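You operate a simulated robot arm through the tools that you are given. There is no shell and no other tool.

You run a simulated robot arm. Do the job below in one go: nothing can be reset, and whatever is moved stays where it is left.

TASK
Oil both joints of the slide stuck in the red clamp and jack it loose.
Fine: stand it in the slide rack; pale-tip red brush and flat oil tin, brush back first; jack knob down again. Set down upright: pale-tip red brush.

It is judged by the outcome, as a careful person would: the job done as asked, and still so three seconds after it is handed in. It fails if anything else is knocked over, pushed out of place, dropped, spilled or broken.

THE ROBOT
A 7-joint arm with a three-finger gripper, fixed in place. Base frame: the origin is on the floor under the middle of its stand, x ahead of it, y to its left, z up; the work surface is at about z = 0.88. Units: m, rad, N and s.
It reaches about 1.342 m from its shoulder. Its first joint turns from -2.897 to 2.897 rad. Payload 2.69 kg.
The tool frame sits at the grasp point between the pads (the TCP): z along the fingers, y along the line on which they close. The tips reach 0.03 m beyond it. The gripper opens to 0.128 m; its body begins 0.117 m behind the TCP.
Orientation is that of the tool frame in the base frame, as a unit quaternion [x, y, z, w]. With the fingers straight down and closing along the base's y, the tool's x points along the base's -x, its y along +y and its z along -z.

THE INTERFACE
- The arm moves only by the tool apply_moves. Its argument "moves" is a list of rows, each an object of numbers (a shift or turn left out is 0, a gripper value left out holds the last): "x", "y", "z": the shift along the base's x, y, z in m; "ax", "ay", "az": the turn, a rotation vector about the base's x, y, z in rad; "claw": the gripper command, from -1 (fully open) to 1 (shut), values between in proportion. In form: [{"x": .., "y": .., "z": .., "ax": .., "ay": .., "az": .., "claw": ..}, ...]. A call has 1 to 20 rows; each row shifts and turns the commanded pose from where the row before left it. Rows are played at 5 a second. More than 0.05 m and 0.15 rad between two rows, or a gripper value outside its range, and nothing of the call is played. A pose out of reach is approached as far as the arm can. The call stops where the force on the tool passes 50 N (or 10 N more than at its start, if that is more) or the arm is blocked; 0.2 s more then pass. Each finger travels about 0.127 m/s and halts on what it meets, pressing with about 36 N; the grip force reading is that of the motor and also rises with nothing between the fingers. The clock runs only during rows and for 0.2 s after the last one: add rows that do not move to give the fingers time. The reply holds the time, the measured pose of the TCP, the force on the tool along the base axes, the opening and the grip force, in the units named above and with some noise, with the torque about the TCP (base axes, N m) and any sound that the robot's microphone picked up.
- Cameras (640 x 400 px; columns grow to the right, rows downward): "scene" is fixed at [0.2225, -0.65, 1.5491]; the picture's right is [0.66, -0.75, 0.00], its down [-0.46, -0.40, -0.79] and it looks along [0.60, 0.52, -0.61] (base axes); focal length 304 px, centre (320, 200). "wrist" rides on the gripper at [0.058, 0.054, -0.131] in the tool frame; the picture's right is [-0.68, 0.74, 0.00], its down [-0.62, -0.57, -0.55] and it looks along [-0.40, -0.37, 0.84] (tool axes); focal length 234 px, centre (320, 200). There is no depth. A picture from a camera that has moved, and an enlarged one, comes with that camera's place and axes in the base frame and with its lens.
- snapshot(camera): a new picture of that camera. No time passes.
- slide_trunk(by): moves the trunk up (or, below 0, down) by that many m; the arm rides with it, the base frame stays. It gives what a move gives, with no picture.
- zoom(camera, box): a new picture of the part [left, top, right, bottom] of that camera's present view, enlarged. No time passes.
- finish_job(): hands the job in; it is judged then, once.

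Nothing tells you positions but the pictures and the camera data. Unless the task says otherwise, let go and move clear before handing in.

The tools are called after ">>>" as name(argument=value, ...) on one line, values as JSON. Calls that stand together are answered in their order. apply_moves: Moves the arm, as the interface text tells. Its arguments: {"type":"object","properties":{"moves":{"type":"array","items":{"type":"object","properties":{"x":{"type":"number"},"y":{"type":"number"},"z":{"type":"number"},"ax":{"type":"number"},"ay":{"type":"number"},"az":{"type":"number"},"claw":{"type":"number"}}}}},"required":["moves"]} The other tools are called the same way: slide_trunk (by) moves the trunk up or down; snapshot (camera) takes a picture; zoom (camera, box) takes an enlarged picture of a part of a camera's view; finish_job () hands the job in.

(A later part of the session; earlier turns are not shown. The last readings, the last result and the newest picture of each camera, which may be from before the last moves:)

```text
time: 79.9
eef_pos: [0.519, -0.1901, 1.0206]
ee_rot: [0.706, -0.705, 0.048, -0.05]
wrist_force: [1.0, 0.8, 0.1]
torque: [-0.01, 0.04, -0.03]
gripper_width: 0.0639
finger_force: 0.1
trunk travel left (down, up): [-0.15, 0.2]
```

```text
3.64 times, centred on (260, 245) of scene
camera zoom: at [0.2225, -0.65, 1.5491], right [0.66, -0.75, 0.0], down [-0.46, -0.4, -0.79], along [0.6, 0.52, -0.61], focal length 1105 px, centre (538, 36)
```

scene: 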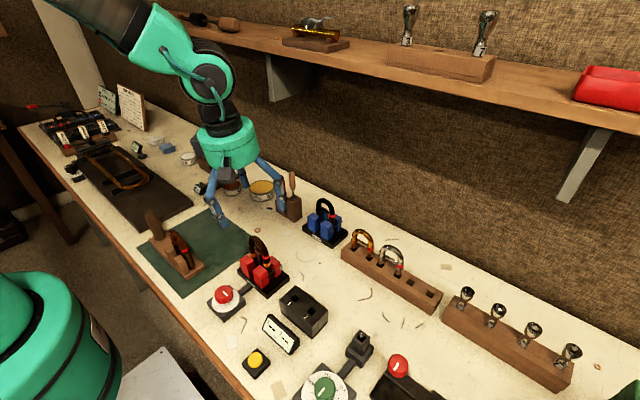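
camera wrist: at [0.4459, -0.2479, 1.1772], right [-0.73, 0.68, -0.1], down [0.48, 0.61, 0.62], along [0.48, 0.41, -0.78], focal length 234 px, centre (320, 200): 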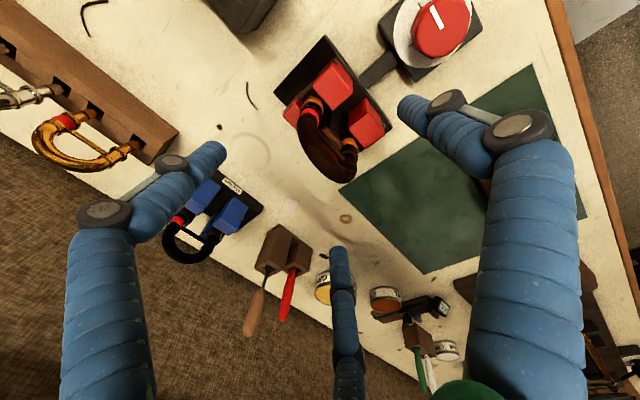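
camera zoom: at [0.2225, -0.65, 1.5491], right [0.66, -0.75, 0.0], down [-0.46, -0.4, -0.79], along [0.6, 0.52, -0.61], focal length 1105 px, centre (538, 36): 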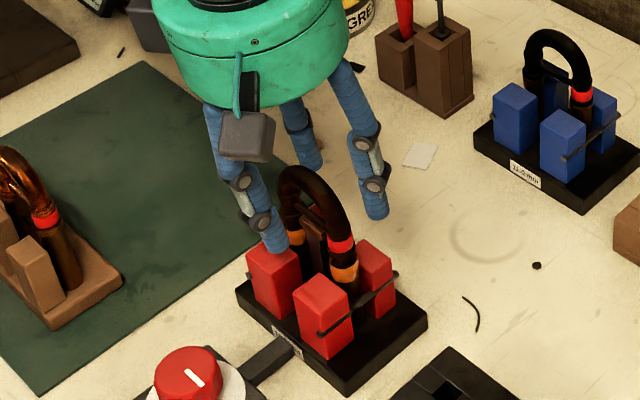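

>>> apply_moves(moves=[{"claw": 0.2}, {"claw": 0.4}, {"claw": 0.6}, {"claw": 0.6}, {}])

>>> zoom(camera="wrist", box=[240, 60, 420, 240])

>>> zoom(camera="scene", box=[210, 190, 310, 300])

```text
time: 81.1
eef_pos: [0.5199, -0.1911, 1.0199]
ee_rot: [0.706, -0.705, 0.048, -0.049]
wrist_force: [0.1, 0.0, 0.5]
torque: [0.01, 0.01, -0.03]
gripper_width: 0.0257
finger_force: 0.0
trunk travel left (down, up): [-0.15, 0.2]
```

```text
2.22 times, centred on (330, 150) of wrist
camera zoom: at [0.4481, -0.2486, 1.1424], right [-0.73, 0.68, -0.1], down [0.48, 0.61, 0.62], along [0.48, 0.41, -0.78], focal length 520 px, centre (298, 311)
```

zoom: 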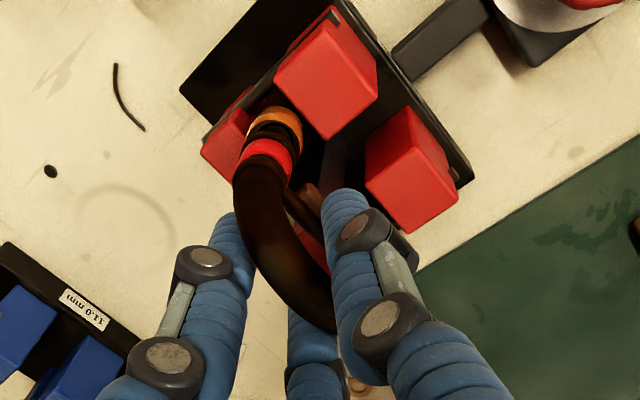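

```text
3.64 times, centred on (260, 245) of scene
camera zoom: at [0.2225, -0.65, 1.5491], right [0.66, -0.75, 0.0], down [-0.46, -0.4, -0.79], along [0.6, 0.52, -0.61], focal length 1105 px, centre (538, 36)
```

zoom: 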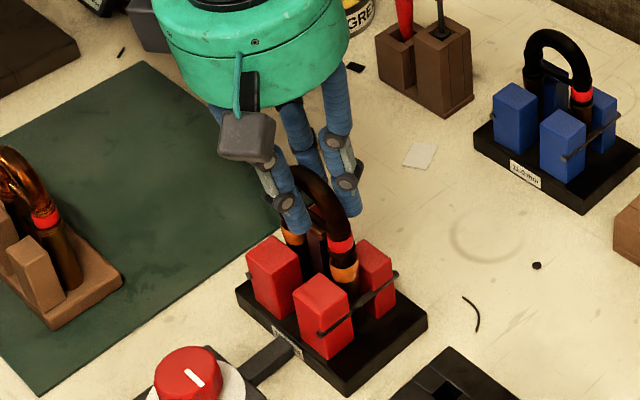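

>>> apply_moves(moves=[{"claw": 0.75}, {"claw": 0.85}, {"claw": 1}, {"claw": 1}, {}])

>>> zoom(camera="wrist", box=[240, 60, 420, 240])

>>> zoom(camera="scene", box=[235, 215, 295, 285])

```text
time: 82.3
eef_pos: [0.5204, -0.19, 1.0194]
ee_rot: [0.706, -0.705, 0.047, -0.048]
wrist_force: [0.6, 0.3, 1.3]
torque: [0.01, -0.01, 0.0]
gripper_width: 0.0225
finger_force: 35.9
trunk travel left (down, up): [-0.15, 0.2]
```

```text
2.22 times, centred on (330, 150) of wrist
camera zoom: at [0.4481, -0.2486, 1.1423], right [-0.73, 0.68, -0.1], down [0.48, 0.61, 0.62], along [0.48, 0.41, -0.78], focal length 520 px, centre (298, 311)
```

zoom: 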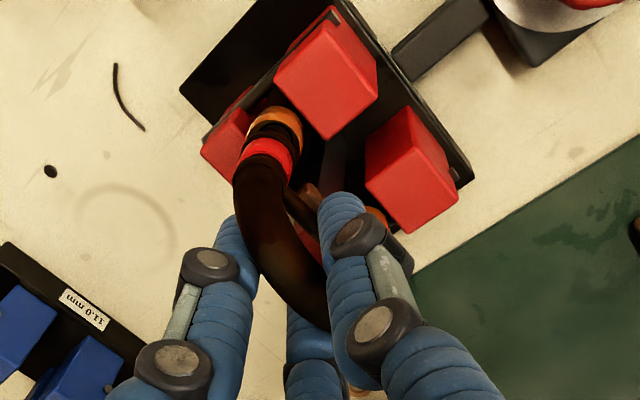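

```text
5.71 times, centred on (265, 250) of scene
camera zoom: at [0.2225, -0.65, 1.5491], right [0.66, -0.75, 0.0], down [-0.46, -0.4, -0.79], along [0.6, 0.52, -0.61], focal length 1737 px, centre (634, -86)
```

zoom: 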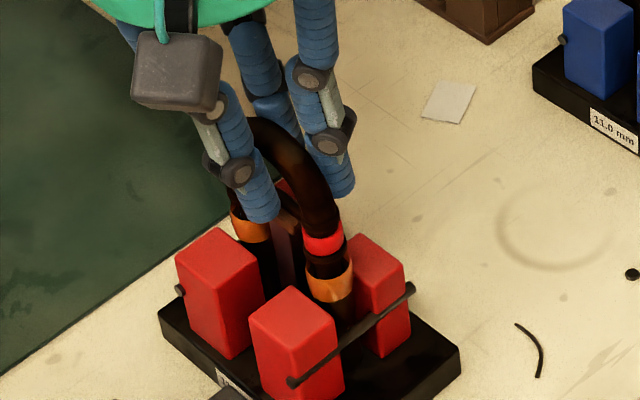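

Gripped the bow: width 0.0225, 36 N, nearly no side force. I lift straight up gently to test whether it's loose.

>>> apply_moves(moves=[{"z": 0.003}, {"z": 0.004}, {}])

>>> zoom(camera="scene", box=[235, 215, 295, 285])

```text
time: 83.1
eef_pos: [0.5208, -0.1907, 1.0272]
ee_rot: [0.706, -0.705, 0.047, -0.049]
wrist_force: [-2.1, 2.7, -7.2]
torque: [0.18, 0.08, 0.03]
gripper_width: 0.0225
finger_force: 36.4
trunk travel left (down, up): [-0.15, 0.2]
```

```text
5.71 times, centred on (265, 250) of scene
camera zoom: at [0.2225, -0.65, 1.5491], right [0.66, -0.75, 0.0], down [-0.46, -0.4, -0.79], along [0.6, 0.52, -0.61], focal length 1737 px, centre (634, -86)
```

zoom: 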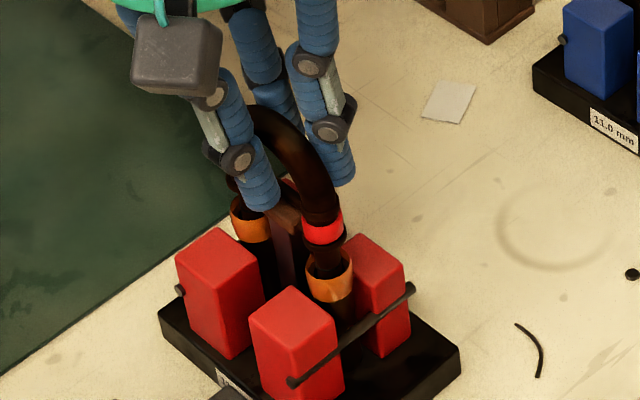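

The slide moves up with the hand at only 7 N, so it's loose. I keep lifting straight up.

>>> apply_moves(moves=[{"z": 0.005}, {"z": 0.006}, {"z": 0.007}, {"z": 0.007}, {}])

>>> zoom(camera="scene", box=[230, 200, 300, 285])

>>> zoom(camera="wrist", box=[240, 60, 420, 240])

```text
time: 84.3
eef_pos: [0.5216, -0.1902, 1.0536]
ee_rot: [0.706, -0.705, 0.048, -0.05]
wrist_force: [0.2, 5.4, -2.3]
torque: [0.46, -0.03, 0.05]
gripper_width: 0.0224
finger_force: 35.9
trunk travel left (down, up): [-0.15, 0.2]
```

```text
4.71 times, centred on (265, 242) of scene
camera zoom: at [0.2225, -0.65, 1.5491], right [0.66, -0.75, 0.0], down [-0.46, -0.4, -0.79], along [0.6, 0.52, -0.61], focal length 1430 px, centre (579, 0)
```

zoom: 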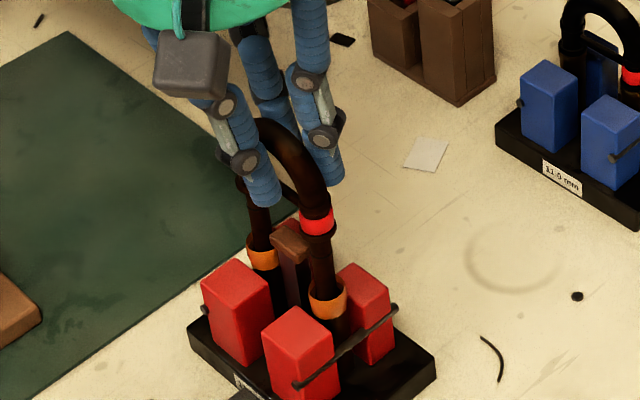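

```text
2.22 times, centred on (330, 150) of wrist
camera zoom: at [0.4504, -0.2476, 1.1749], right [-0.73, 0.68, -0.1], down [0.48, 0.62, 0.62], along [0.48, 0.41, -0.78], focal length 520 px, centre (298, 311)
```

zoom: 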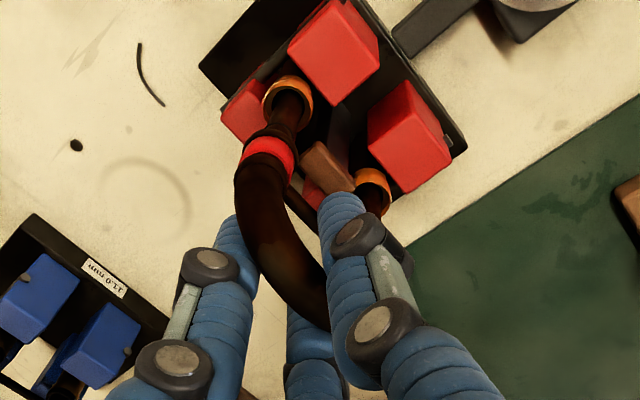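

>>> apply_moves(moves=[{"z": 0.01}, {"z": 0.01}, {"z": 0.01}, {}])

>>> zoom(camera="scene", box=[230, 180, 310, 285])

>>> zoom(camera="wrist", box=[240, 60, 420, 240])

```text
time: 85.3
eef_pos: [0.5216, -0.1916, 1.0819]
ee_rot: [0.706, -0.705, 0.048, -0.05]
wrist_force: [-0.3, 0.4, -0.5]
torque: [-0.01, 0.0, 0.01]
gripper_width: 0.0223
finger_force: 36.0
trunk travel left (down, up): [-0.15, 0.2]
```

```text
3.81 times, centred on (270, 232) of scene
camera zoom: at [0.2225, -0.65, 1.5491], right [0.66, -0.75, 0.0], down [-0.46, -0.4, -0.79], along [0.6, 0.52, -0.61], focal length 1158 px, centre (510, 76)
```

zoom: 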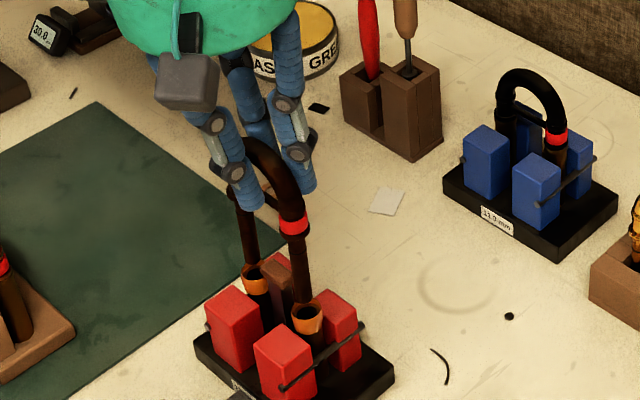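

```text
2.22 times, centred on (330, 150) of wrist
camera zoom: at [0.4494, -0.2494, 1.2049], right [-0.73, 0.68, -0.1], down [0.48, 0.62, 0.62], along [0.48, 0.41, -0.78], focal length 520 px, centre (298, 311)
```

zoom: 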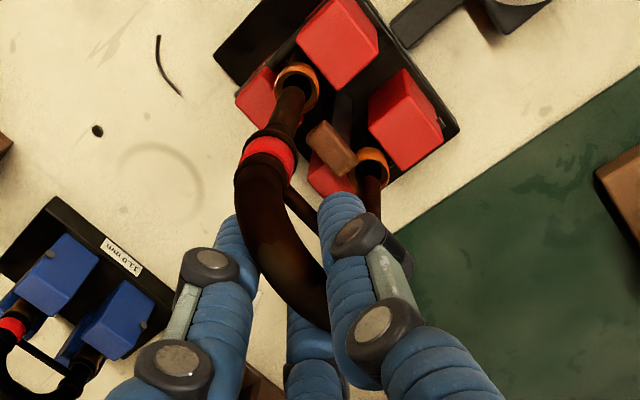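

>>> apply_moves(moves=[{"z": 0.012}, {"z": 0.015}, {"z": 0.015}, {}])

>>> zoom(camera="scene", box=[230, 170, 310, 285])

>>> zoom(camera="wrist", box=[240, 60, 420, 240])

```text
time: 86.3
eef_pos: [0.5203, -0.1897, 1.1229]
ee_rot: [0.706, -0.705, 0.048, -0.049]
wrist_force: [0.5, -0.2, -0.9]
torque: [-0.02, -0.06, -0.03]
gripper_width: 0.0224
finger_force: 35.6
trunk travel left (down, up): [-0.15, 0.2]
```

```text
3.48 times, centred on (270, 228) of scene
camera zoom: at [0.2225, -0.65, 1.5491], right [0.66, -0.75, 0.0], down [-0.46, -0.4, -0.79], along [0.6, 0.52, -0.61], focal length 1057 px, centre (494, 104)
```

zoom: 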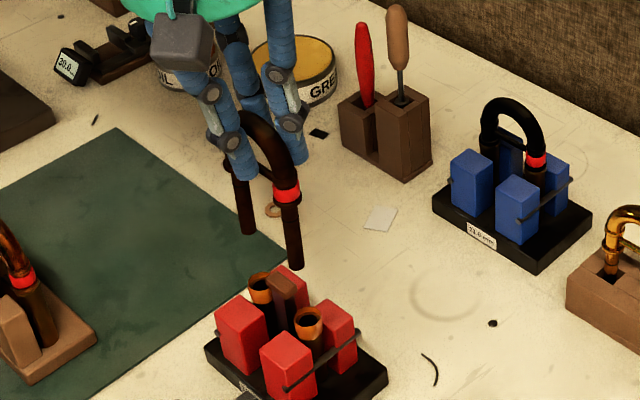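

```text
2.22 times, centred on (330, 150) of wrist
camera zoom: at [0.449, -0.2479, 1.2463], right [-0.73, 0.68, -0.1], down [0.48, 0.61, 0.62], along [0.48, 0.41, -0.78], focal length 520 px, centre (298, 311)
```

zoom: 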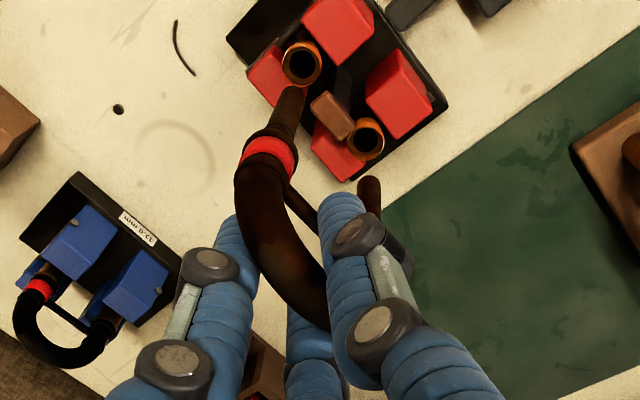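

The slide is out, hanging vertical in the grip with leg ends about 0.097 m below the TCP. Now I carry it around to the free pair of holes at the near end of the slide rack (around (0.738, -0.505) and (0.738, -0.557)), keeping clear of the other slides.

>>> apply_moves(moves=[{"z": 0.02}, {"x": 0.01, "y": -0.03}, {"x": 0.012, "y": -0.04}, {"x": 0.012, "y": -0.04}, {"x": 0.012, "y": -0.04}, {"x": 0.012, "y": -0.04}, {"x": 0.012, "y": -0.04}, {"x": 0.012, "y": -0.04}, {"x": 0.012, "y": -0.04}, {"x": 0.01, "y": -0.03}, {}])

>>> snapshot(camera="wrist")

>>> snapshot(camera="scene")

```text
time: 88.7
eef_pos: [0.6231, -0.531, 1.1433]
ee_rot: [0.706, -0.705, 0.047, -0.049]
wrist_force: [-0.1, 0.0, -0.8]
torque: [0.04, 0.01, 0.02]
gripper_width: 0.0223
finger_force: 36.4
trunk travel left (down, up): [-0.15, 0.2]
```

```text
taken
camera wrist: at [0.5523, -0.5888, 1.2662], right [-0.73, 0.68, -0.1], down [0.48, 0.61, 0.62], along [0.48, 0.41, -0.78], focal length 234 px, centre (320, 200)
```

wrist: 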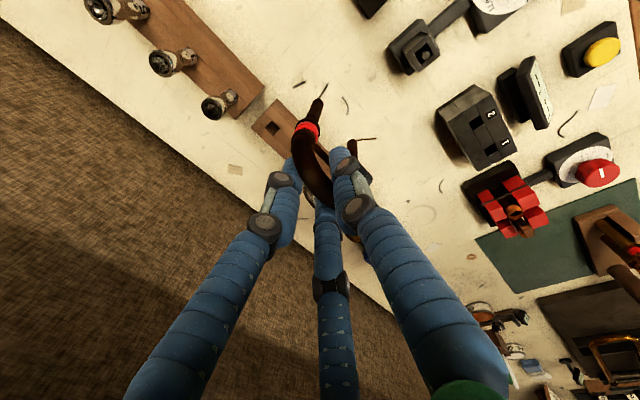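

```text
taken
```

scene: 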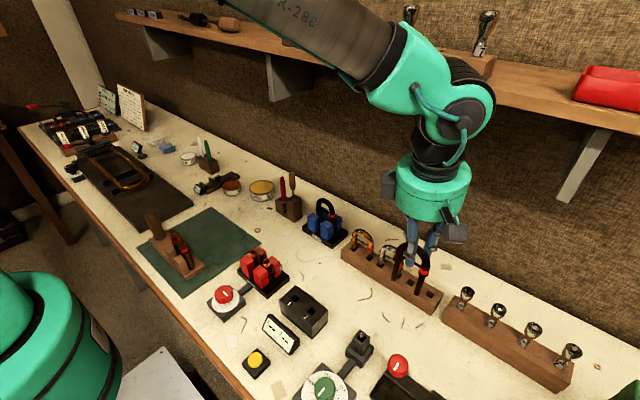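

>>> zoom(camera="wrist", box=[230, 70, 370, 210])

>>> zoom(camera="scene", box=[380, 230, 460, 320])

>>> zoom(camera="scene", box=[330, 0, 540, 260])

```text
2.86 times, centred on (300, 140) of wrist
camera zoom: at [0.5523, -0.5888, 1.2662], right [-0.73, 0.68, -0.1], down [0.48, 0.61, 0.62], along [0.48, 0.41, -0.78], focal length 669 px, centre (377, 371)
```

zoom: 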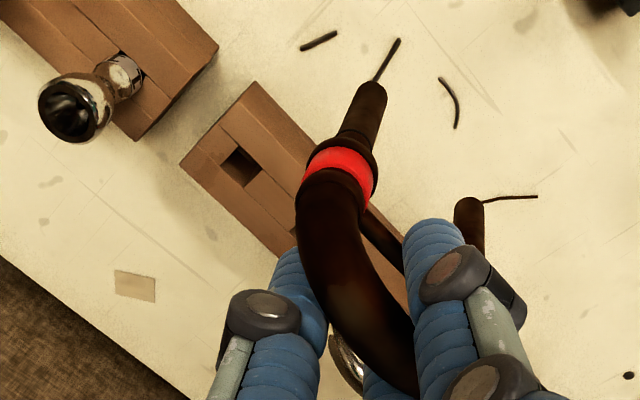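

```text
4.44 times, centred on (420, 275) of scene
camera zoom: at [0.2225, -0.65, 1.5491], right [0.66, -0.75, 0.0], down [-0.46, -0.4, -0.79], along [0.6, 0.52, -0.61], focal length 1351 px, centre (-124, -133)
```

zoom: 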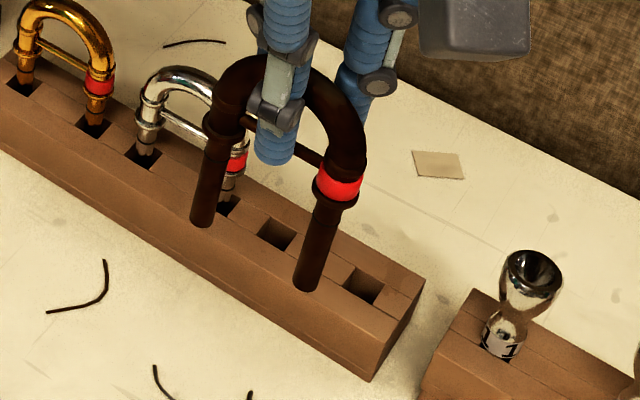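

```text
1.54 times, centred on (435, 130) of scene
camera zoom: at [0.2225, -0.65, 1.5491], right [0.66, -0.75, 0.0], down [-0.46, -0.4, -0.79], along [0.6, 0.52, -0.61], focal length 468 px, centre (143, 308)
```

zoom: 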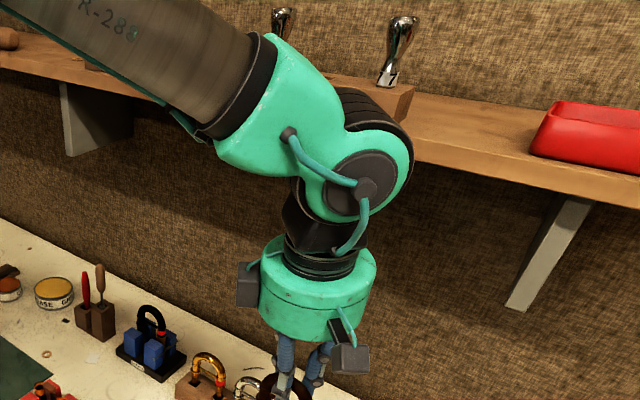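

>>> zoom(camera="scene", box=[405, 265, 455, 315])

>>> zoom(camera="wrist", box=[250, 90, 310, 150])

>>> zoom(camera="scene", box=[335, 220, 395, 280])

```text
8.00 times, centred on (430, 290) of scene
camera zoom: at [0.2225, -0.65, 1.5491], right [0.66, -0.75, 0.0], down [-0.46, -0.4, -0.79], along [0.6, 0.52, -0.61], focal length 2432 px, centre (-560, -520)
```

zoom: 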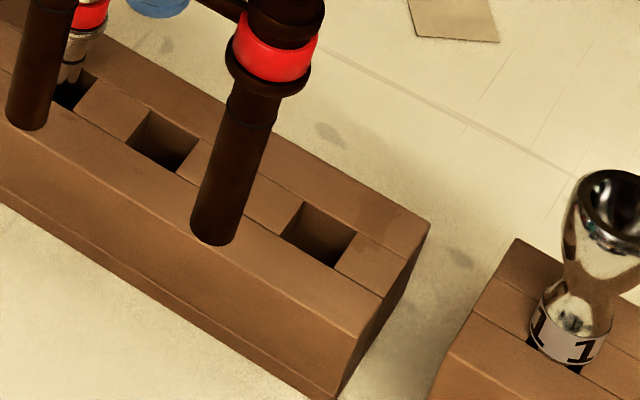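

```text
6.67 times, centred on (280, 120) of wrist
camera zoom: at [0.5523, -0.5888, 1.2662], right [-0.73, 0.68, -0.1], down [0.48, 0.61, 0.62], along [0.48, 0.41, -0.78], focal length 1561 px, centre (587, 733)
```

zoom: 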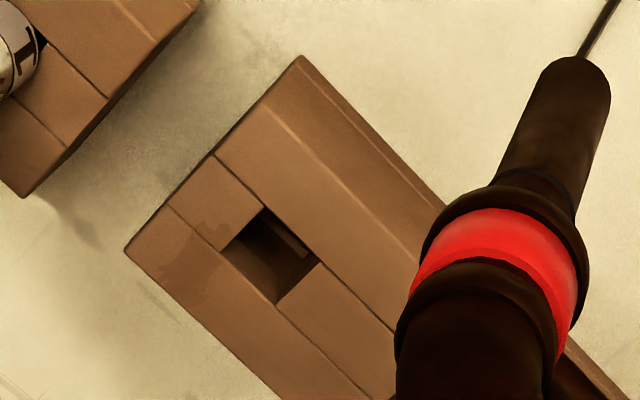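

```text
6.67 times, centred on (365, 250) of scene
camera zoom: at [0.2225, -0.65, 1.5491], right [0.66, -0.75, 0.0], down [-0.46, -0.4, -0.79], along [0.6, 0.52, -0.61], focal length 2026 px, centre (20, -133)
```

zoom: 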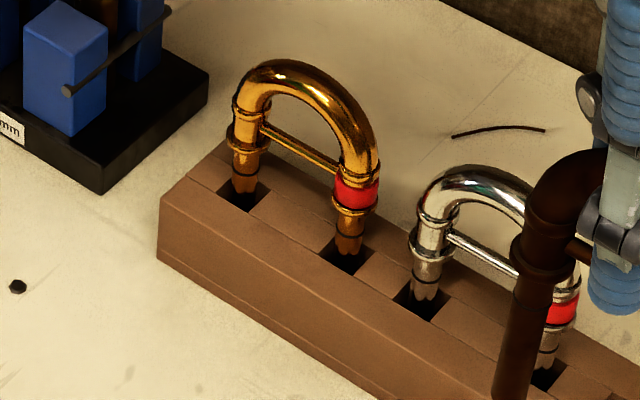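

The rack top is at z ≈ 0.918 and the slide hangs essentially vertical. I'll move forward and down so the legs hover just in front of and above the free holes, then fine-align.

>>> apply_moves(moves=[{"x": 0.03, "z": -0.02}, {"x": 0.03, "z": -0.02}, {"x": 0.03, "z": -0.02}, {"x": 0.025, "z": -0.02}, {}])

>>> zoom(camera="wrist", box=[230, 50, 390, 210])

>>> zoom(camera="scene", box=[385, 235, 455, 315])

>>> snapshot(camera="scene")

```text
time: 89.9
eef_pos: [0.7395, -0.5288, 1.066]
ee_rot: [0.706, -0.705, 0.048, -0.049]
wrist_force: [0.0, 0.5, -1.8]
torque: [0.03, 0.01, 0.01]
gripper_width: 0.0224
finger_force: 36.0
trunk travel left (down, up): [-0.15, 0.2]
```

```text
2.50 times, centred on (310, 130) of wrist
camera zoom: at [0.6691, -0.5881, 1.1865], right [-0.73, 0.68, -0.1], down [0.49, 0.61, 0.62], along [0.48, 0.41, -0.78], focal length 585 px, centre (345, 375)
```

zoom: 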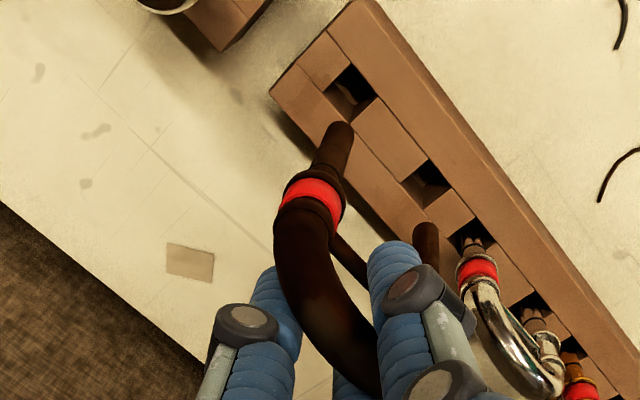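

```text
5.00 times, centred on (420, 275) of scene
camera zoom: at [0.2225, -0.65, 1.5491], right [0.66, -0.75, 0.0], down [-0.46, -0.4, -0.79], along [0.6, 0.52, -0.61], focal length 1520 px, centre (-180, -175)
```

zoom: 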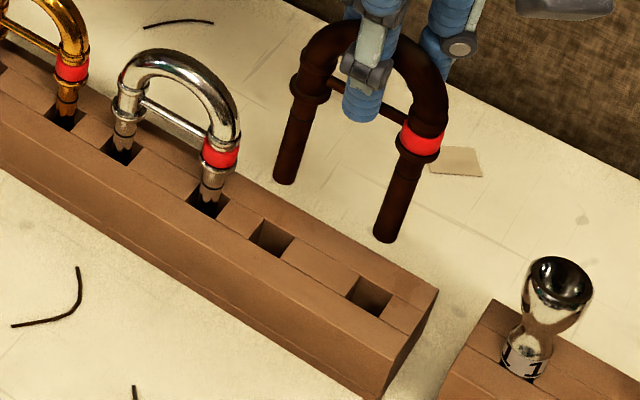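

```text
taken
```

scene: 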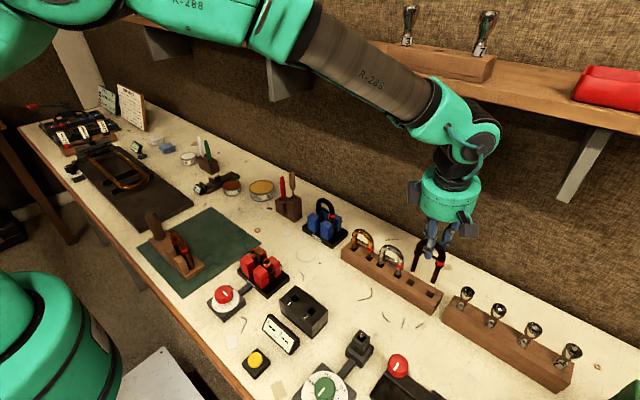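

By the wrist view the legs are within about 3 mm of being over the two free holes. I'll nudge, lower to just above the rack top, and re-check where parallax vanishes.

>>> apply_moves(moves=[{"x": -0.0025, "y": -0.002, "z": -0.01}, {"z": -0.012}, {"z": -0.006}, {}])

>>> zoom(camera="wrist", box=[270, 60, 390, 180])

>>> zoom(camera="scene", box=[390, 245, 450, 310])

```text
time: 90.9
eef_pos: [0.7374, -0.5342, 1.0356]
ee_rot: [0.706, -0.705, 0.047, -0.048]
wrist_force: [-0.2, 0.1, -1.2]
torque: [0.03, 0.03, -0.01]
gripper_width: 0.0224
finger_force: 36.4
trunk travel left (down, up): [-0.15, 0.2]
```

```text
3.33 times, centred on (330, 120) of wrist
camera zoom: at [0.6658, -0.5917, 1.1572], right [-0.73, 0.68, -0.1], down [0.48, 0.61, 0.62], along [0.48, 0.41, -0.78], focal length 781 px, centre (287, 467)
```

zoom: 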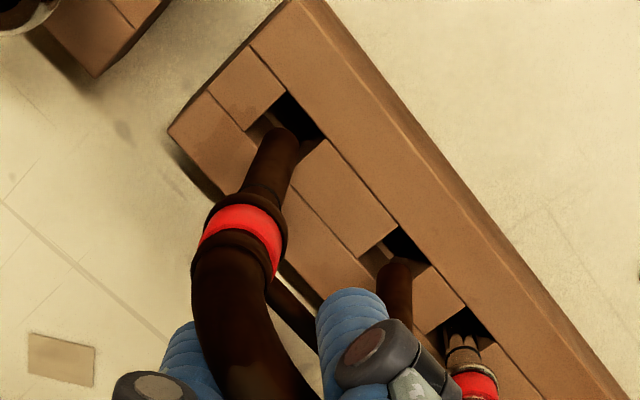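

```text
6.15 times, centred on (420, 278) of scene
camera zoom: at [0.2225, -0.65, 1.5491], right [0.66, -0.75, 0.0], down [-0.46, -0.4, -0.79], along [0.6, 0.52, -0.61], focal length 1871 px, centre (-295, -277)
```

zoom: 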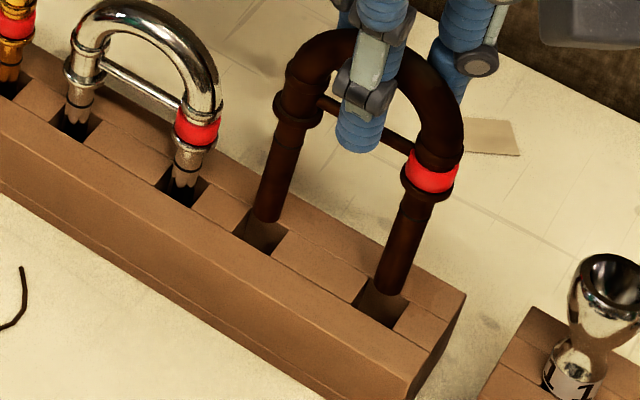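

Close to aligned; a 1.5 mm correction in x and y, then I start to insert while watching the force.

>>> apply_moves(moves=[{"x": 0.0015, "y": 0.0017}, {"z": -0.006}, {"z": -0.006}, {}])

>>> zoom(camera="wrist", box=[280, 70, 380, 170])

>>> zoom(camera="scene", box=[395, 255, 445, 305])

```text
time: 91.9
eef_pos: [0.7402, -0.5317, 1.0237]
ee_rot: [0.706, -0.705, 0.047, -0.049]
wrist_force: [0.6, 1.0, -1.2]
torque: [0.05, -0.04, 0.03]
gripper_width: 0.0224
finger_force: 36.1
trunk travel left (down, up): [-0.15, 0.2]
```

```text
4.00 times, centred on (330, 120) of wrist
camera zoom: at [0.6674, -0.589, 1.1451], right [-0.73, 0.68, -0.1], down [0.48, 0.61, 0.62], along [0.48, 0.41, -0.78], focal length 937 px, centre (280, 520)
```

zoom: 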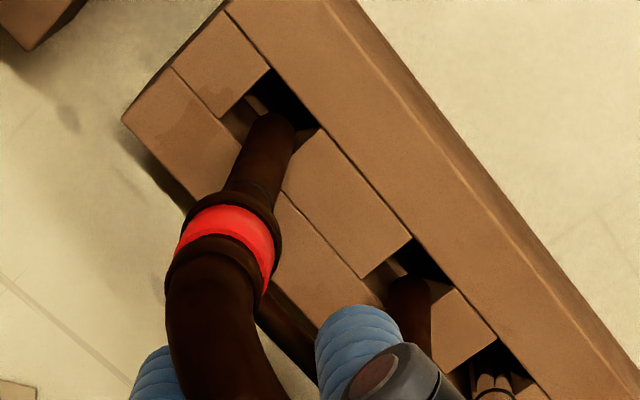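

```text
8.00 times, centred on (420, 280) of scene
camera zoom: at [0.2225, -0.65, 1.5491], right [0.66, -0.75, 0.0], down [-0.46, -0.4, -0.79], along [0.6, 0.52, -0.61], focal length 2432 px, centre (-480, -440)
```

zoom: 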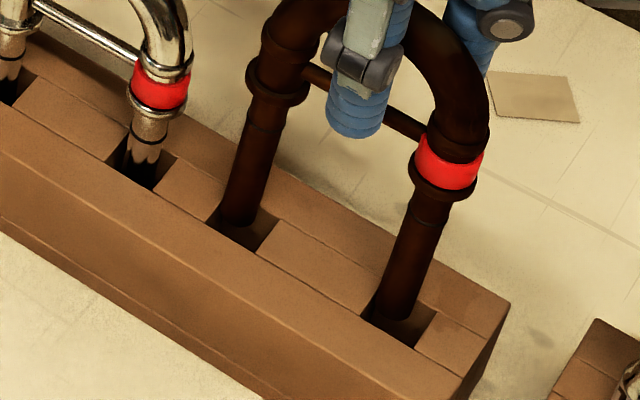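

>>> apply_moves(moves=[{"z": -0.005}, {"z": -0.005}, {}])

>>> zoom(camera="scene", box=[395, 255, 445, 305])

>>> zoom(camera="wrist", box=[280, 70, 380, 170])

```text
time: 92.7
eef_pos: [0.7383, -0.529, 1.0138]
ee_rot: [0.706, -0.705, 0.049, -0.049]
wrist_force: [0.4, -2.3, -0.3]
torque: [-0.24, -0.07, 0.04]
gripper_width: 0.0225
finger_force: 35.9
trunk travel left (down, up): [-0.15, 0.2]
```

```text
8.00 times, centred on (420, 280) of scene
camera zoom: at [0.2225, -0.65, 1.5491], right [0.66, -0.75, 0.0], down [-0.46, -0.4, -0.79], along [0.6, 0.52, -0.61], focal length 2432 px, centre (-480, -440)
```

zoom: 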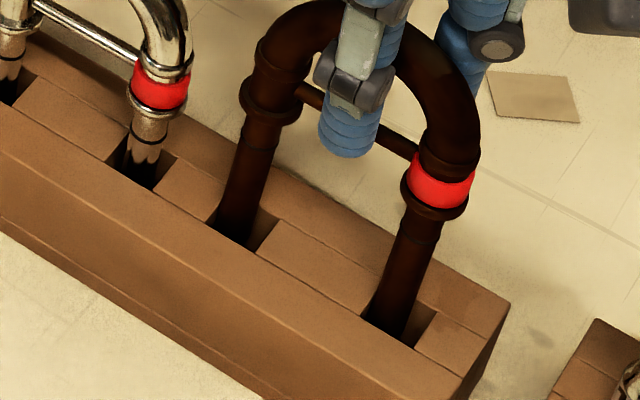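

```text
4.00 times, centred on (330, 120) of wrist
camera zoom: at [0.6678, -0.5885, 1.1357], right [-0.73, 0.68, -0.1], down [0.48, 0.62, 0.62], along [0.48, 0.41, -0.78], focal length 937 px, centre (280, 520)
```

zoom: 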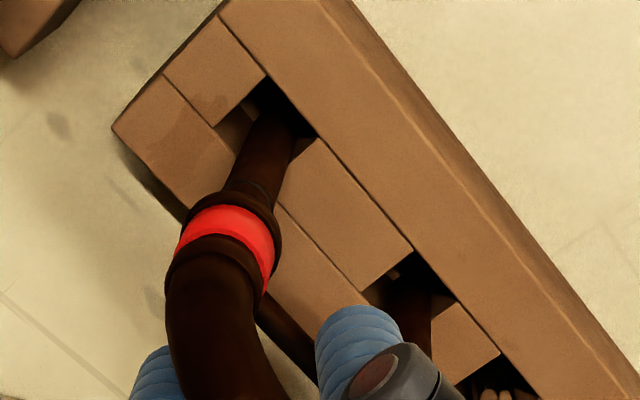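

Both legs are entering the holes. A slight y relief, then continue down.

>>> apply_moves(moves=[{"y": -0.001, "z": -0.004}, {"z": -0.005}, {"z": -0.005}, {}])

>>> zoom(camera="scene", box=[385, 245, 450, 310])

```text
time: 93.7
eef_pos: [0.7379, -0.5325, 0.9984]
ee_rot: [0.707, -0.704, 0.048, -0.049]
wrist_force: [0.0, -0.4, -1.2]
torque: [0.0, 0.02, -0.04]
gripper_width: 0.0225
finger_force: 36.0
trunk travel left (down, up): [-0.15, 0.2]
```

```text
6.15 times, centred on (418, 278) of scene
camera zoom: at [0.2225, -0.65, 1.5491], right [0.66, -0.75, 0.0], down [-0.46, -0.4, -0.79], along [0.6, 0.52, -0.61], focal length 1871 px, centre (-280, -277)
```

zoom: 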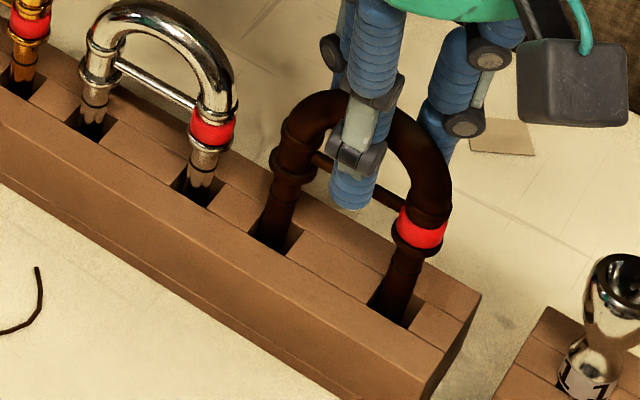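

>>> apply_moves(moves=[{"z": -0.004}, {"z": -0.003}, {}])

>>> apply_moves(moves=[{"z": -0.003}, {}])

>>> zoom(camera="scene", box=[385, 245, 450, 310])

```text
time: 94.5
eef_pos: [0.7394, -0.5306, 0.9929]
ee_rot: [0.706, -0.705, 0.048, -0.049]
wrist_force: [0.7, 1.9, 5.0]
torque: [0.09, 0.01, 0.0]
gripper_width: 0.0225
finger_force: 36.0
trunk travel left (down, up): [-0.15, 0.2]
```

```text
time: 95.1
eef_pos: [0.7396, -0.5319, 0.9934]
ee_rot: [0.706, -0.704, 0.05, -0.05]
wrist_force: [-0.9, 3.8, 23.8]
torque: [0.32, 0.14, 0.0]
gripper_width: 0.0222
finger_force: 35.8
trunk travel left (down, up): [-0.15, 0.2]
```

```text
6.15 times, centred on (418, 278) of scene
camera zoom: at [0.2225, -0.65, 1.5491], right [0.66, -0.75, 0.0], down [-0.46, -0.4, -0.79], along [0.6, 0.52, -0.61], focal length 1871 px, centre (-280, -277)
```

zoom: 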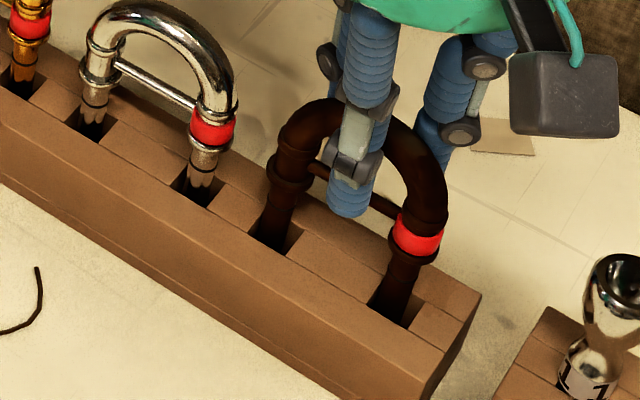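

It has bottomed out (24 N up) at the same sort of depth as the others. I'll relieve the push and open the fingers.

>>> apply_moves(moves=[{"z": 0.0025}, {}, {"claw": 0.7}, {"claw": 0.5}, {"claw": 0.3}, {"claw": 0.1}, {}])

>>> zoom(camera="scene", box=[385, 235, 450, 310])

>>> zoom(camera="wrist", box=[240, 60, 420, 240])

```text
time: 96.7
eef_pos: [0.7388, -0.5319, 0.9918]
ee_rot: [0.706, -0.705, 0.047, -0.048]
wrist_force: [-0.4, 0.2, 0.5]
torque: [0.02, 0.01, -0.03]
gripper_width: 0.0575
finger_force: 0.1
trunk travel left (down, up): [-0.15, 0.2]
```

```text
5.33 times, centred on (418, 272) of scene
camera zoom: at [0.2225, -0.65, 1.5491], right [0.66, -0.75, 0.0], down [-0.46, -0.4, -0.79], along [0.6, 0.52, -0.61], focal length 1621 px, centre (-200, -187)
```

zoom: 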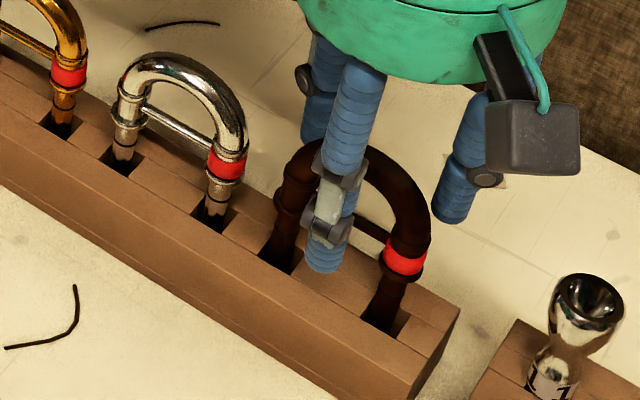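

```text
2.22 times, centred on (330, 150) of wrist
camera zoom: at [0.6678, -0.5895, 1.1143], right [-0.73, 0.68, -0.1], down [0.48, 0.61, 0.62], along [0.48, 0.41, -0.78], focal length 520 px, centre (298, 311)
```

zoom: 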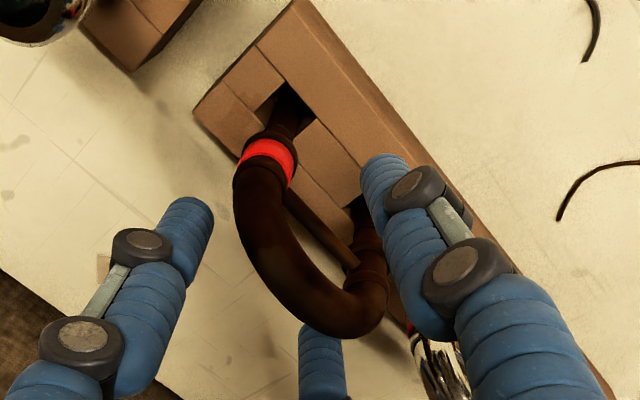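

The slide stands in the rack on its own. I retreat straight up and then check it.

>>> apply_moves(moves=[{"z": 0.015}, {"z": 0.02}, {"z": 0.025}, {"z": 0.025}, {"z": 0.015, "x": -0.03}, {"x": -0.04}, {}])

>>> zoom(camera="scene", box=[340, 215, 450, 315])

>>> snapshot(camera="scene")

>>> snapshot(camera="wrist")

```text
time: 98.3
eef_pos: [0.6703, -0.5328, 1.0908]
ee_rot: [0.706, -0.705, 0.048, -0.049]
wrist_force: [-0.8, -0.8, 0.5]
torque: [0.01, -0.07, 0.01]
gripper_width: 0.0577
finger_force: 0.1
trunk travel left (down, up): [-0.15, 0.2]
```

```text
4.00 times, centred on (395, 265) of scene
camera zoom: at [0.2225, -0.65, 1.5491], right [0.66, -0.75, 0.0], down [-0.46, -0.4, -0.79], along [0.6, 0.52, -0.61], focal length 1216 px, centre (20, -60)
```

zoom: 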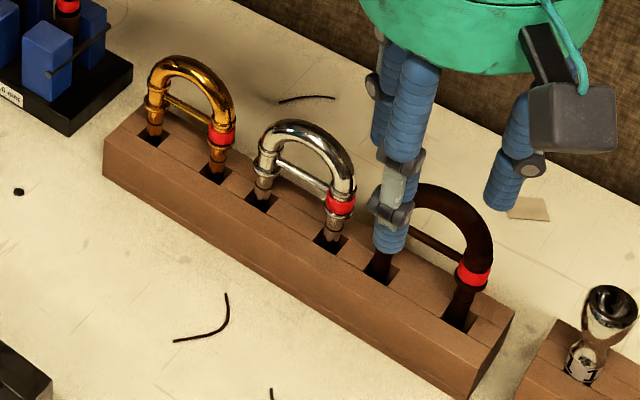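

```text
taken
```

scene: 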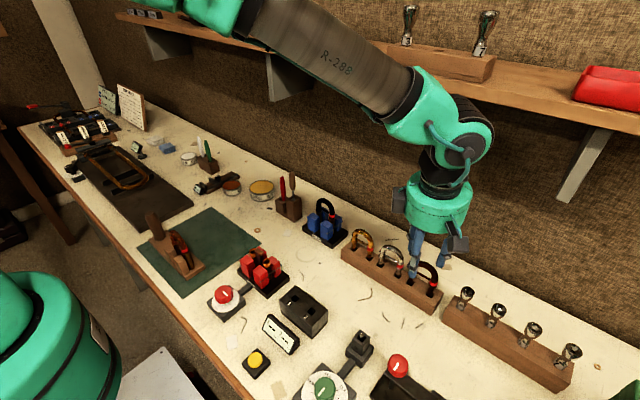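

```text
taken
camera wrist: at [0.5976, -0.5909, 1.212], right [-0.73, 0.68, -0.1], down [0.48, 0.62, 0.62], along [0.48, 0.41, -0.78], focal length 234 px, centre (320, 200)
```

wrist: 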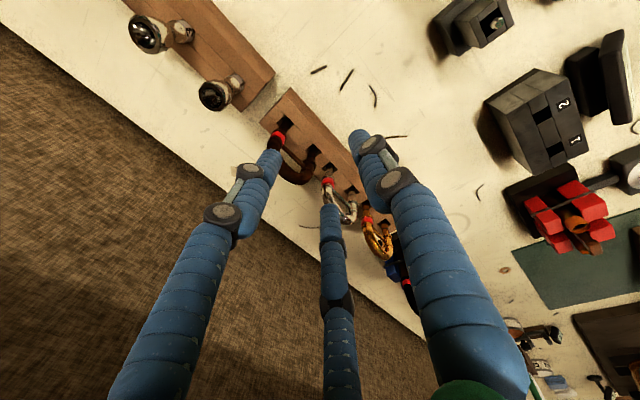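

The slide stands in the free pair of holes, matching its neighbours. Now back to the jack knob to turn it down: I straighten the hand and move over, unwinding the wrist as I go so one grip can make the whole return turn.

>>> apply_moves(moves=[{"x": -0.025, "y": 0.02, "z": 0.015, "ay": 0.0685}, {"x": -0.025, "y": 0.03, "z": 0.015, "ay": 0.0685}, {"x": -0.025, "y": 0.036, "az": -0.14}, {"x": -0.025, "y": 0.036, "az": -0.14}, {"x": -0.025, "y": 0.036, "az": -0.14}, {"x": -0.025, "y": 0.036, "az": -0.14}, {"x": -0.025, "y": 0.036, "az": -0.14}, {"x": -0.025, "y": 0.036, "az": -0.14}, {"x": -0.025, "y": 0.036, "az": -0.14}, {"x": -0.025, "y": 0.03, "az": -0.14}, {"x": -0.021, "y": 0.011, "az": -0.14}, {"az": -0.14}, {"az": -0.14}, {"az": -0.14}, {"az": -0.14}, {"az": -0.14}, {"az": -0.14}, {"az": -0.14}, {"az": -0.14}, {"az": -0.14}])

>>> apply_moves(moves=[{"az": -0.14}, {"az": -0.14}, {"az": -0.14}, {"az": -0.14}, {"az": -0.14}, {"az": -0.14}, {"az": -0.14}, {"az": -0.14}, {"az": -0.14}, {"az": -0.14}, {"az": -0.14}, {"az": -0.14}, {"az": -0.14}, {"az": -0.14}, {"az": -0.14}, {"az": -0.14}, {}])

>>> snapshot(camera="wrist")

>>> zoom(camera="scene", box=[190, 190, 310, 330])

```text
time: 102.5
eef_pos: [0.3982, -0.1878, 1.1216]
ee_rot: [0.457, 0.889, -0.001, 0.001]
wrist_force: [-0.4, 0.6, -0.2]
torque: [0.02, -0.02, 0.01]
gripper_width: 0.0577
finger_force: 0.1
trunk travel left (down, up): [-0.15, 0.2]
```

```text
time: 106.1
eef_pos: [0.3984, -0.188, 1.1217]
ee_rot: [1.0, -0.024, -0.001, 0.0]
wrist_force: [-0.2, -0.4, -0.4]
torque: [0.02, -0.02, 0.02]
gripper_width: 0.0577
finger_force: 0.0
trunk travel left (down, up): [-0.15, 0.2]
```

```text
taken
camera wrist: at [0.4539, -0.2438, 1.2533], right [-0.71, -0.7, 0.0], down [-0.59, 0.59, 0.55], along [-0.39, 0.39, -0.84], focal length 234 px, centre (320, 200)
```

wrist: 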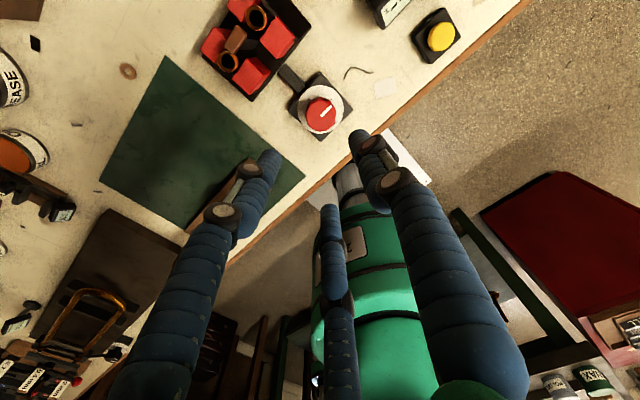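

```text
2.86 times, centred on (250, 260) of scene
camera zoom: at [0.2225, -0.65, 1.5491], right [0.66, -0.75, 0.0], down [-0.46, -0.4, -0.79], along [0.6, 0.52, -0.61], focal length 868 px, centre (520, 29)
```

zoom: 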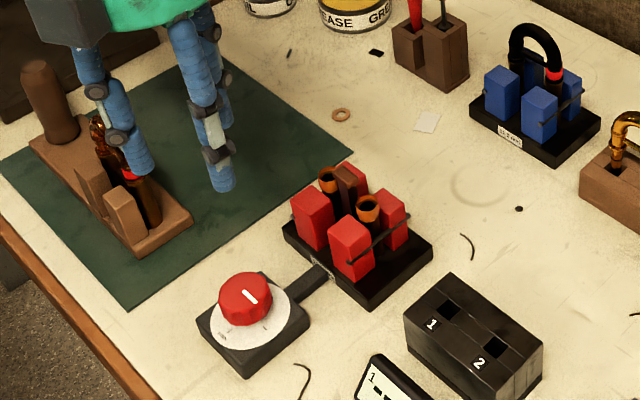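

The hand is unwound (about -3.19 rad) over the knob. I descend around it and grip.

>>> apply_moves(moves=[{"x": 0.001, "y": -0.0015, "z": -0.045, "claw": -0.12}, {"z": -0.045}, {"z": -0.04}, {"z": -0.03}, {"z": -0.022}, {}])

>>> snapshot(camera="wrist")

>>> zoom(camera="scene", box=[190, 220, 290, 330])

```text
time: 107.5
eef_pos: [0.3958, -0.1895, 0.9395]
ee_rot: [1.0, -0.023, -0.001, 0.0]
wrist_force: [1.8, -0.7, 0.0]
torque: [0.02, 0.02, 0.0]
gripper_width: 0.0717
finger_force: 0.0
trunk travel left (down, up): [-0.15, 0.2]
```

```text
taken
camera wrist: at [0.4518, -0.2464, 1.0704], right [-0.71, -0.7, 0.0], down [-0.59, 0.59, 0.55], along [-0.39, 0.39, -0.84], focal length 234 px, centre (320, 200)
```

wrist: 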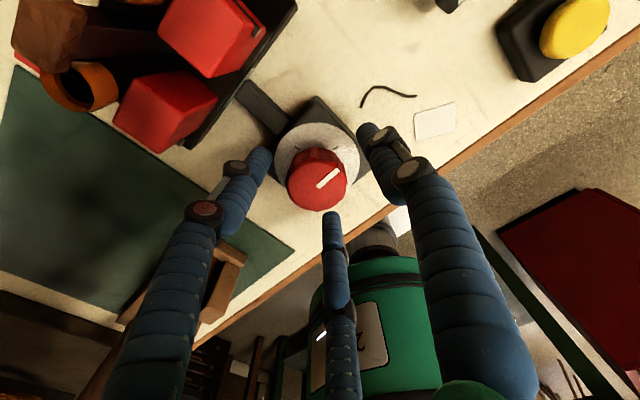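

```text
3.64 times, centred on (240, 275) of scene
camera zoom: at [0.2225, -0.65, 1.5491], right [0.66, -0.75, 0.0], down [-0.46, -0.4, -0.79], along [0.6, 0.52, -0.61], focal length 1105 px, centre (611, -73)
```

zoom: 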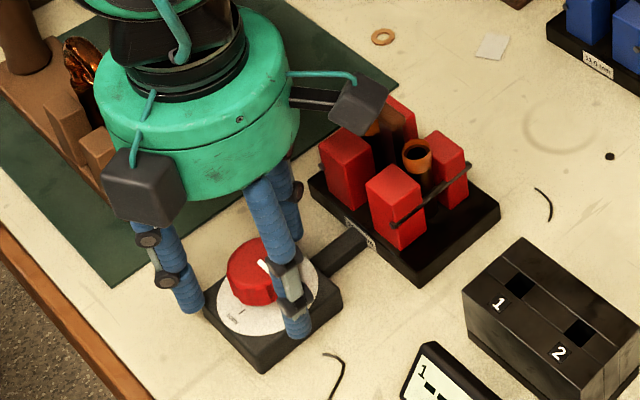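

>>> apply_moves(moves=[{"x": 0.002, "z": -0.001}, {"claw": 0.2}, {"claw": 0.42}, {"claw": 0.42}, {}])

```text
time: 108.7
eef_pos: [0.3996, -0.1893, 0.9384]
ee_rot: [1.0, -0.023, -0.001, 0.0]
wrist_force: [1.8, -7.7, -3.9]
torque: [-0.27, -0.16, -0.07]
gripper_width: 0.0391
finger_force: 44.9
trunk travel left (down, up): [-0.15, 0.2]
```

The grip is well centred (low side forces). Now turning counter-clockwise, back toward DOWN.

>>> apply_moves(moves=[{"y": -0.0005, "az": 0.1}, {"az": 0.1}, {"az": 0.1}, {"az": 0.1}, {"az": 0.1}, {}])

>>> zoom(camera="wrist", box=[240, 100, 400, 240])

```text
time: 110.1
eef_pos: [0.3998, -0.1898, 0.9383]
ee_rot: [0.974, 0.226, -0.001, 0.0]
wrist_force: [-19.9, -12.6, 11.1]
torque: [-0.12, 0.98, 0.12]
gripper_width: 0.0389
finger_force: 44.6
trunk travel left (down, up): [-0.15, 0.2]
```

```text
2.86 times, centred on (320, 170) of wrist
camera zoom: at [0.4753, -0.2123, 1.0696], right [-0.28, -0.96, 0.0], down [-0.8, 0.24, 0.55], along [-0.53, 0.16, -0.83], focal length 669 px, centre (320, 286)
```

zoom: 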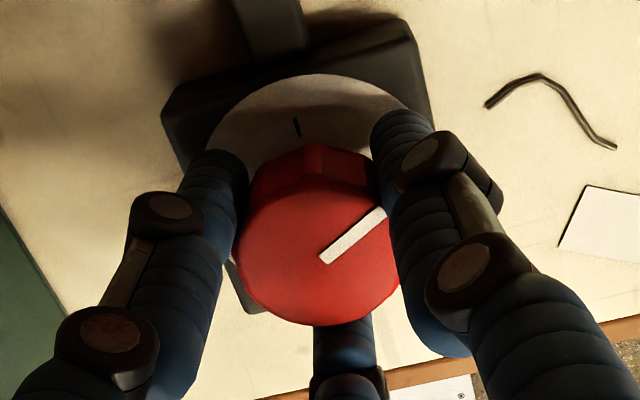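

>>> apply_moves(moves=[{"x": -0.0012, "y": -0.0005, "az": 0.1}, {"az": 0.1}, {"az": 0.1}, {"az": 0.1}, {"az": 0.1}, {"az": 0.1}, {}])

>>> apply_moves(moves=[{"az": 0.1}, {"az": 0.1}, {"az": 0.1}, {"az": 0.1}, {}])

>>> zoom(camera="scene", box=[200, 230, 290, 320])

```text
time: 111.7
eef_pos: [0.399, -0.1912, 0.9381]
ee_rot: [0.864, 0.504, -0.001, 0.0]
wrist_force: [-7.7, 15.7, -11.5]
torque: [0.28, -0.2, 0.14]
gripper_width: 0.0389
finger_force: 45.0
trunk travel left (down, up): [-0.15, 0.2]
```

```text
time: 112.9
eef_pos: [0.3994, -0.1907, 0.939]
ee_rot: [0.747, 0.665, -0.002, 0.0]
wrist_force: [-8.3, 12.6, -24.3]
torque: [0.18, 0.05, 0.13]
gripper_width: 0.0386
finger_force: 45.1
trunk travel left (down, up): [-0.15, 0.2]
```

```text
4.44 times, centred on (245, 275) of scene
camera zoom: at [0.2225, -0.65, 1.5491], right [0.66, -0.75, 0.0], down [-0.46, -0.4, -0.79], along [0.6, 0.52, -0.61], focal length 1351 px, centre (653, -133)
```

zoom: 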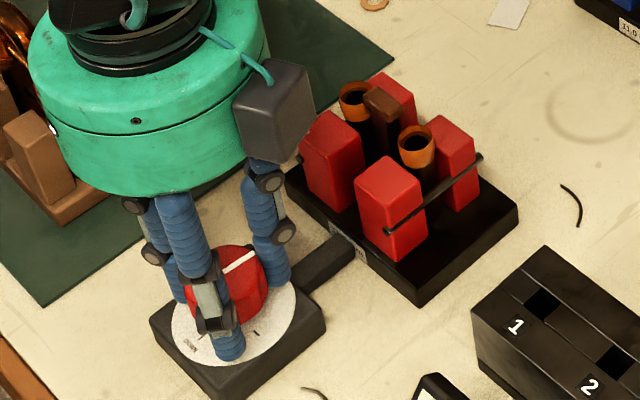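

>>> apply_moves(moves=[{"y": 0.0006, "z": -0.0015, "az": 0.1}, {"az": 0.1}, {"az": 0.1}, {"az": 0.1}, {"az": 0.1}, {"az": 0.1}, {}])

>>> apply_moves(moves=[{"az": 0.1}, {"az": 0.1}, {"az": 0.1}, {"az": 0.1}, {"az": 0.1}, {}])

>>> zoom(camera="scene", box=[200, 230, 290, 320])

```text
time: 114.5
eef_pos: [0.3989, -0.1895, 0.9394]
ee_rot: [0.516, 0.856, 0.0, 0.003]
wrist_force: [-20.7, -0.3, 32.9]
torque: [-0.01, 0.57, 0.03]
gripper_width: 0.0389
finger_force: 44.5
trunk travel left (down, up): [-0.15, 0.2]
```

```text
time: 115.9
eef_pos: [0.3982, -0.1893, 0.9373]
ee_rot: [0.289, 0.957, -0.001, 0.001]
wrist_force: [-10.5, 1.1, 6.5]
torque: [-0.01, -0.37, 0.13]
gripper_width: 0.0384
finger_force: 44.4
trunk travel left (down, up): [-0.15, 0.2]
```

```text
4.44 times, centred on (245, 275) of scene
camera zoom: at [0.2225, -0.65, 1.5491], right [0.66, -0.75, 0.0], down [-0.46, -0.4, -0.79], along [0.6, 0.52, -0.61], focal length 1351 px, centre (653, -133)
```

zoom: 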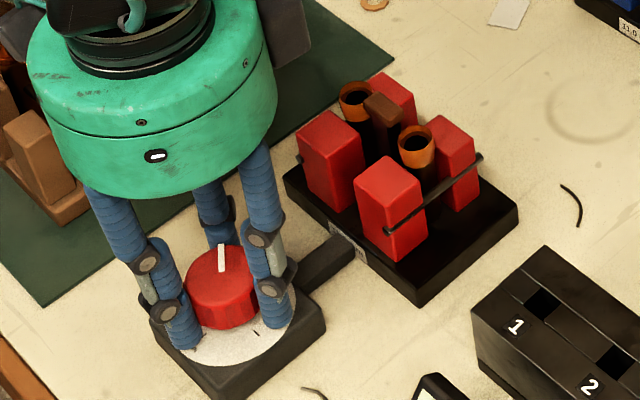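

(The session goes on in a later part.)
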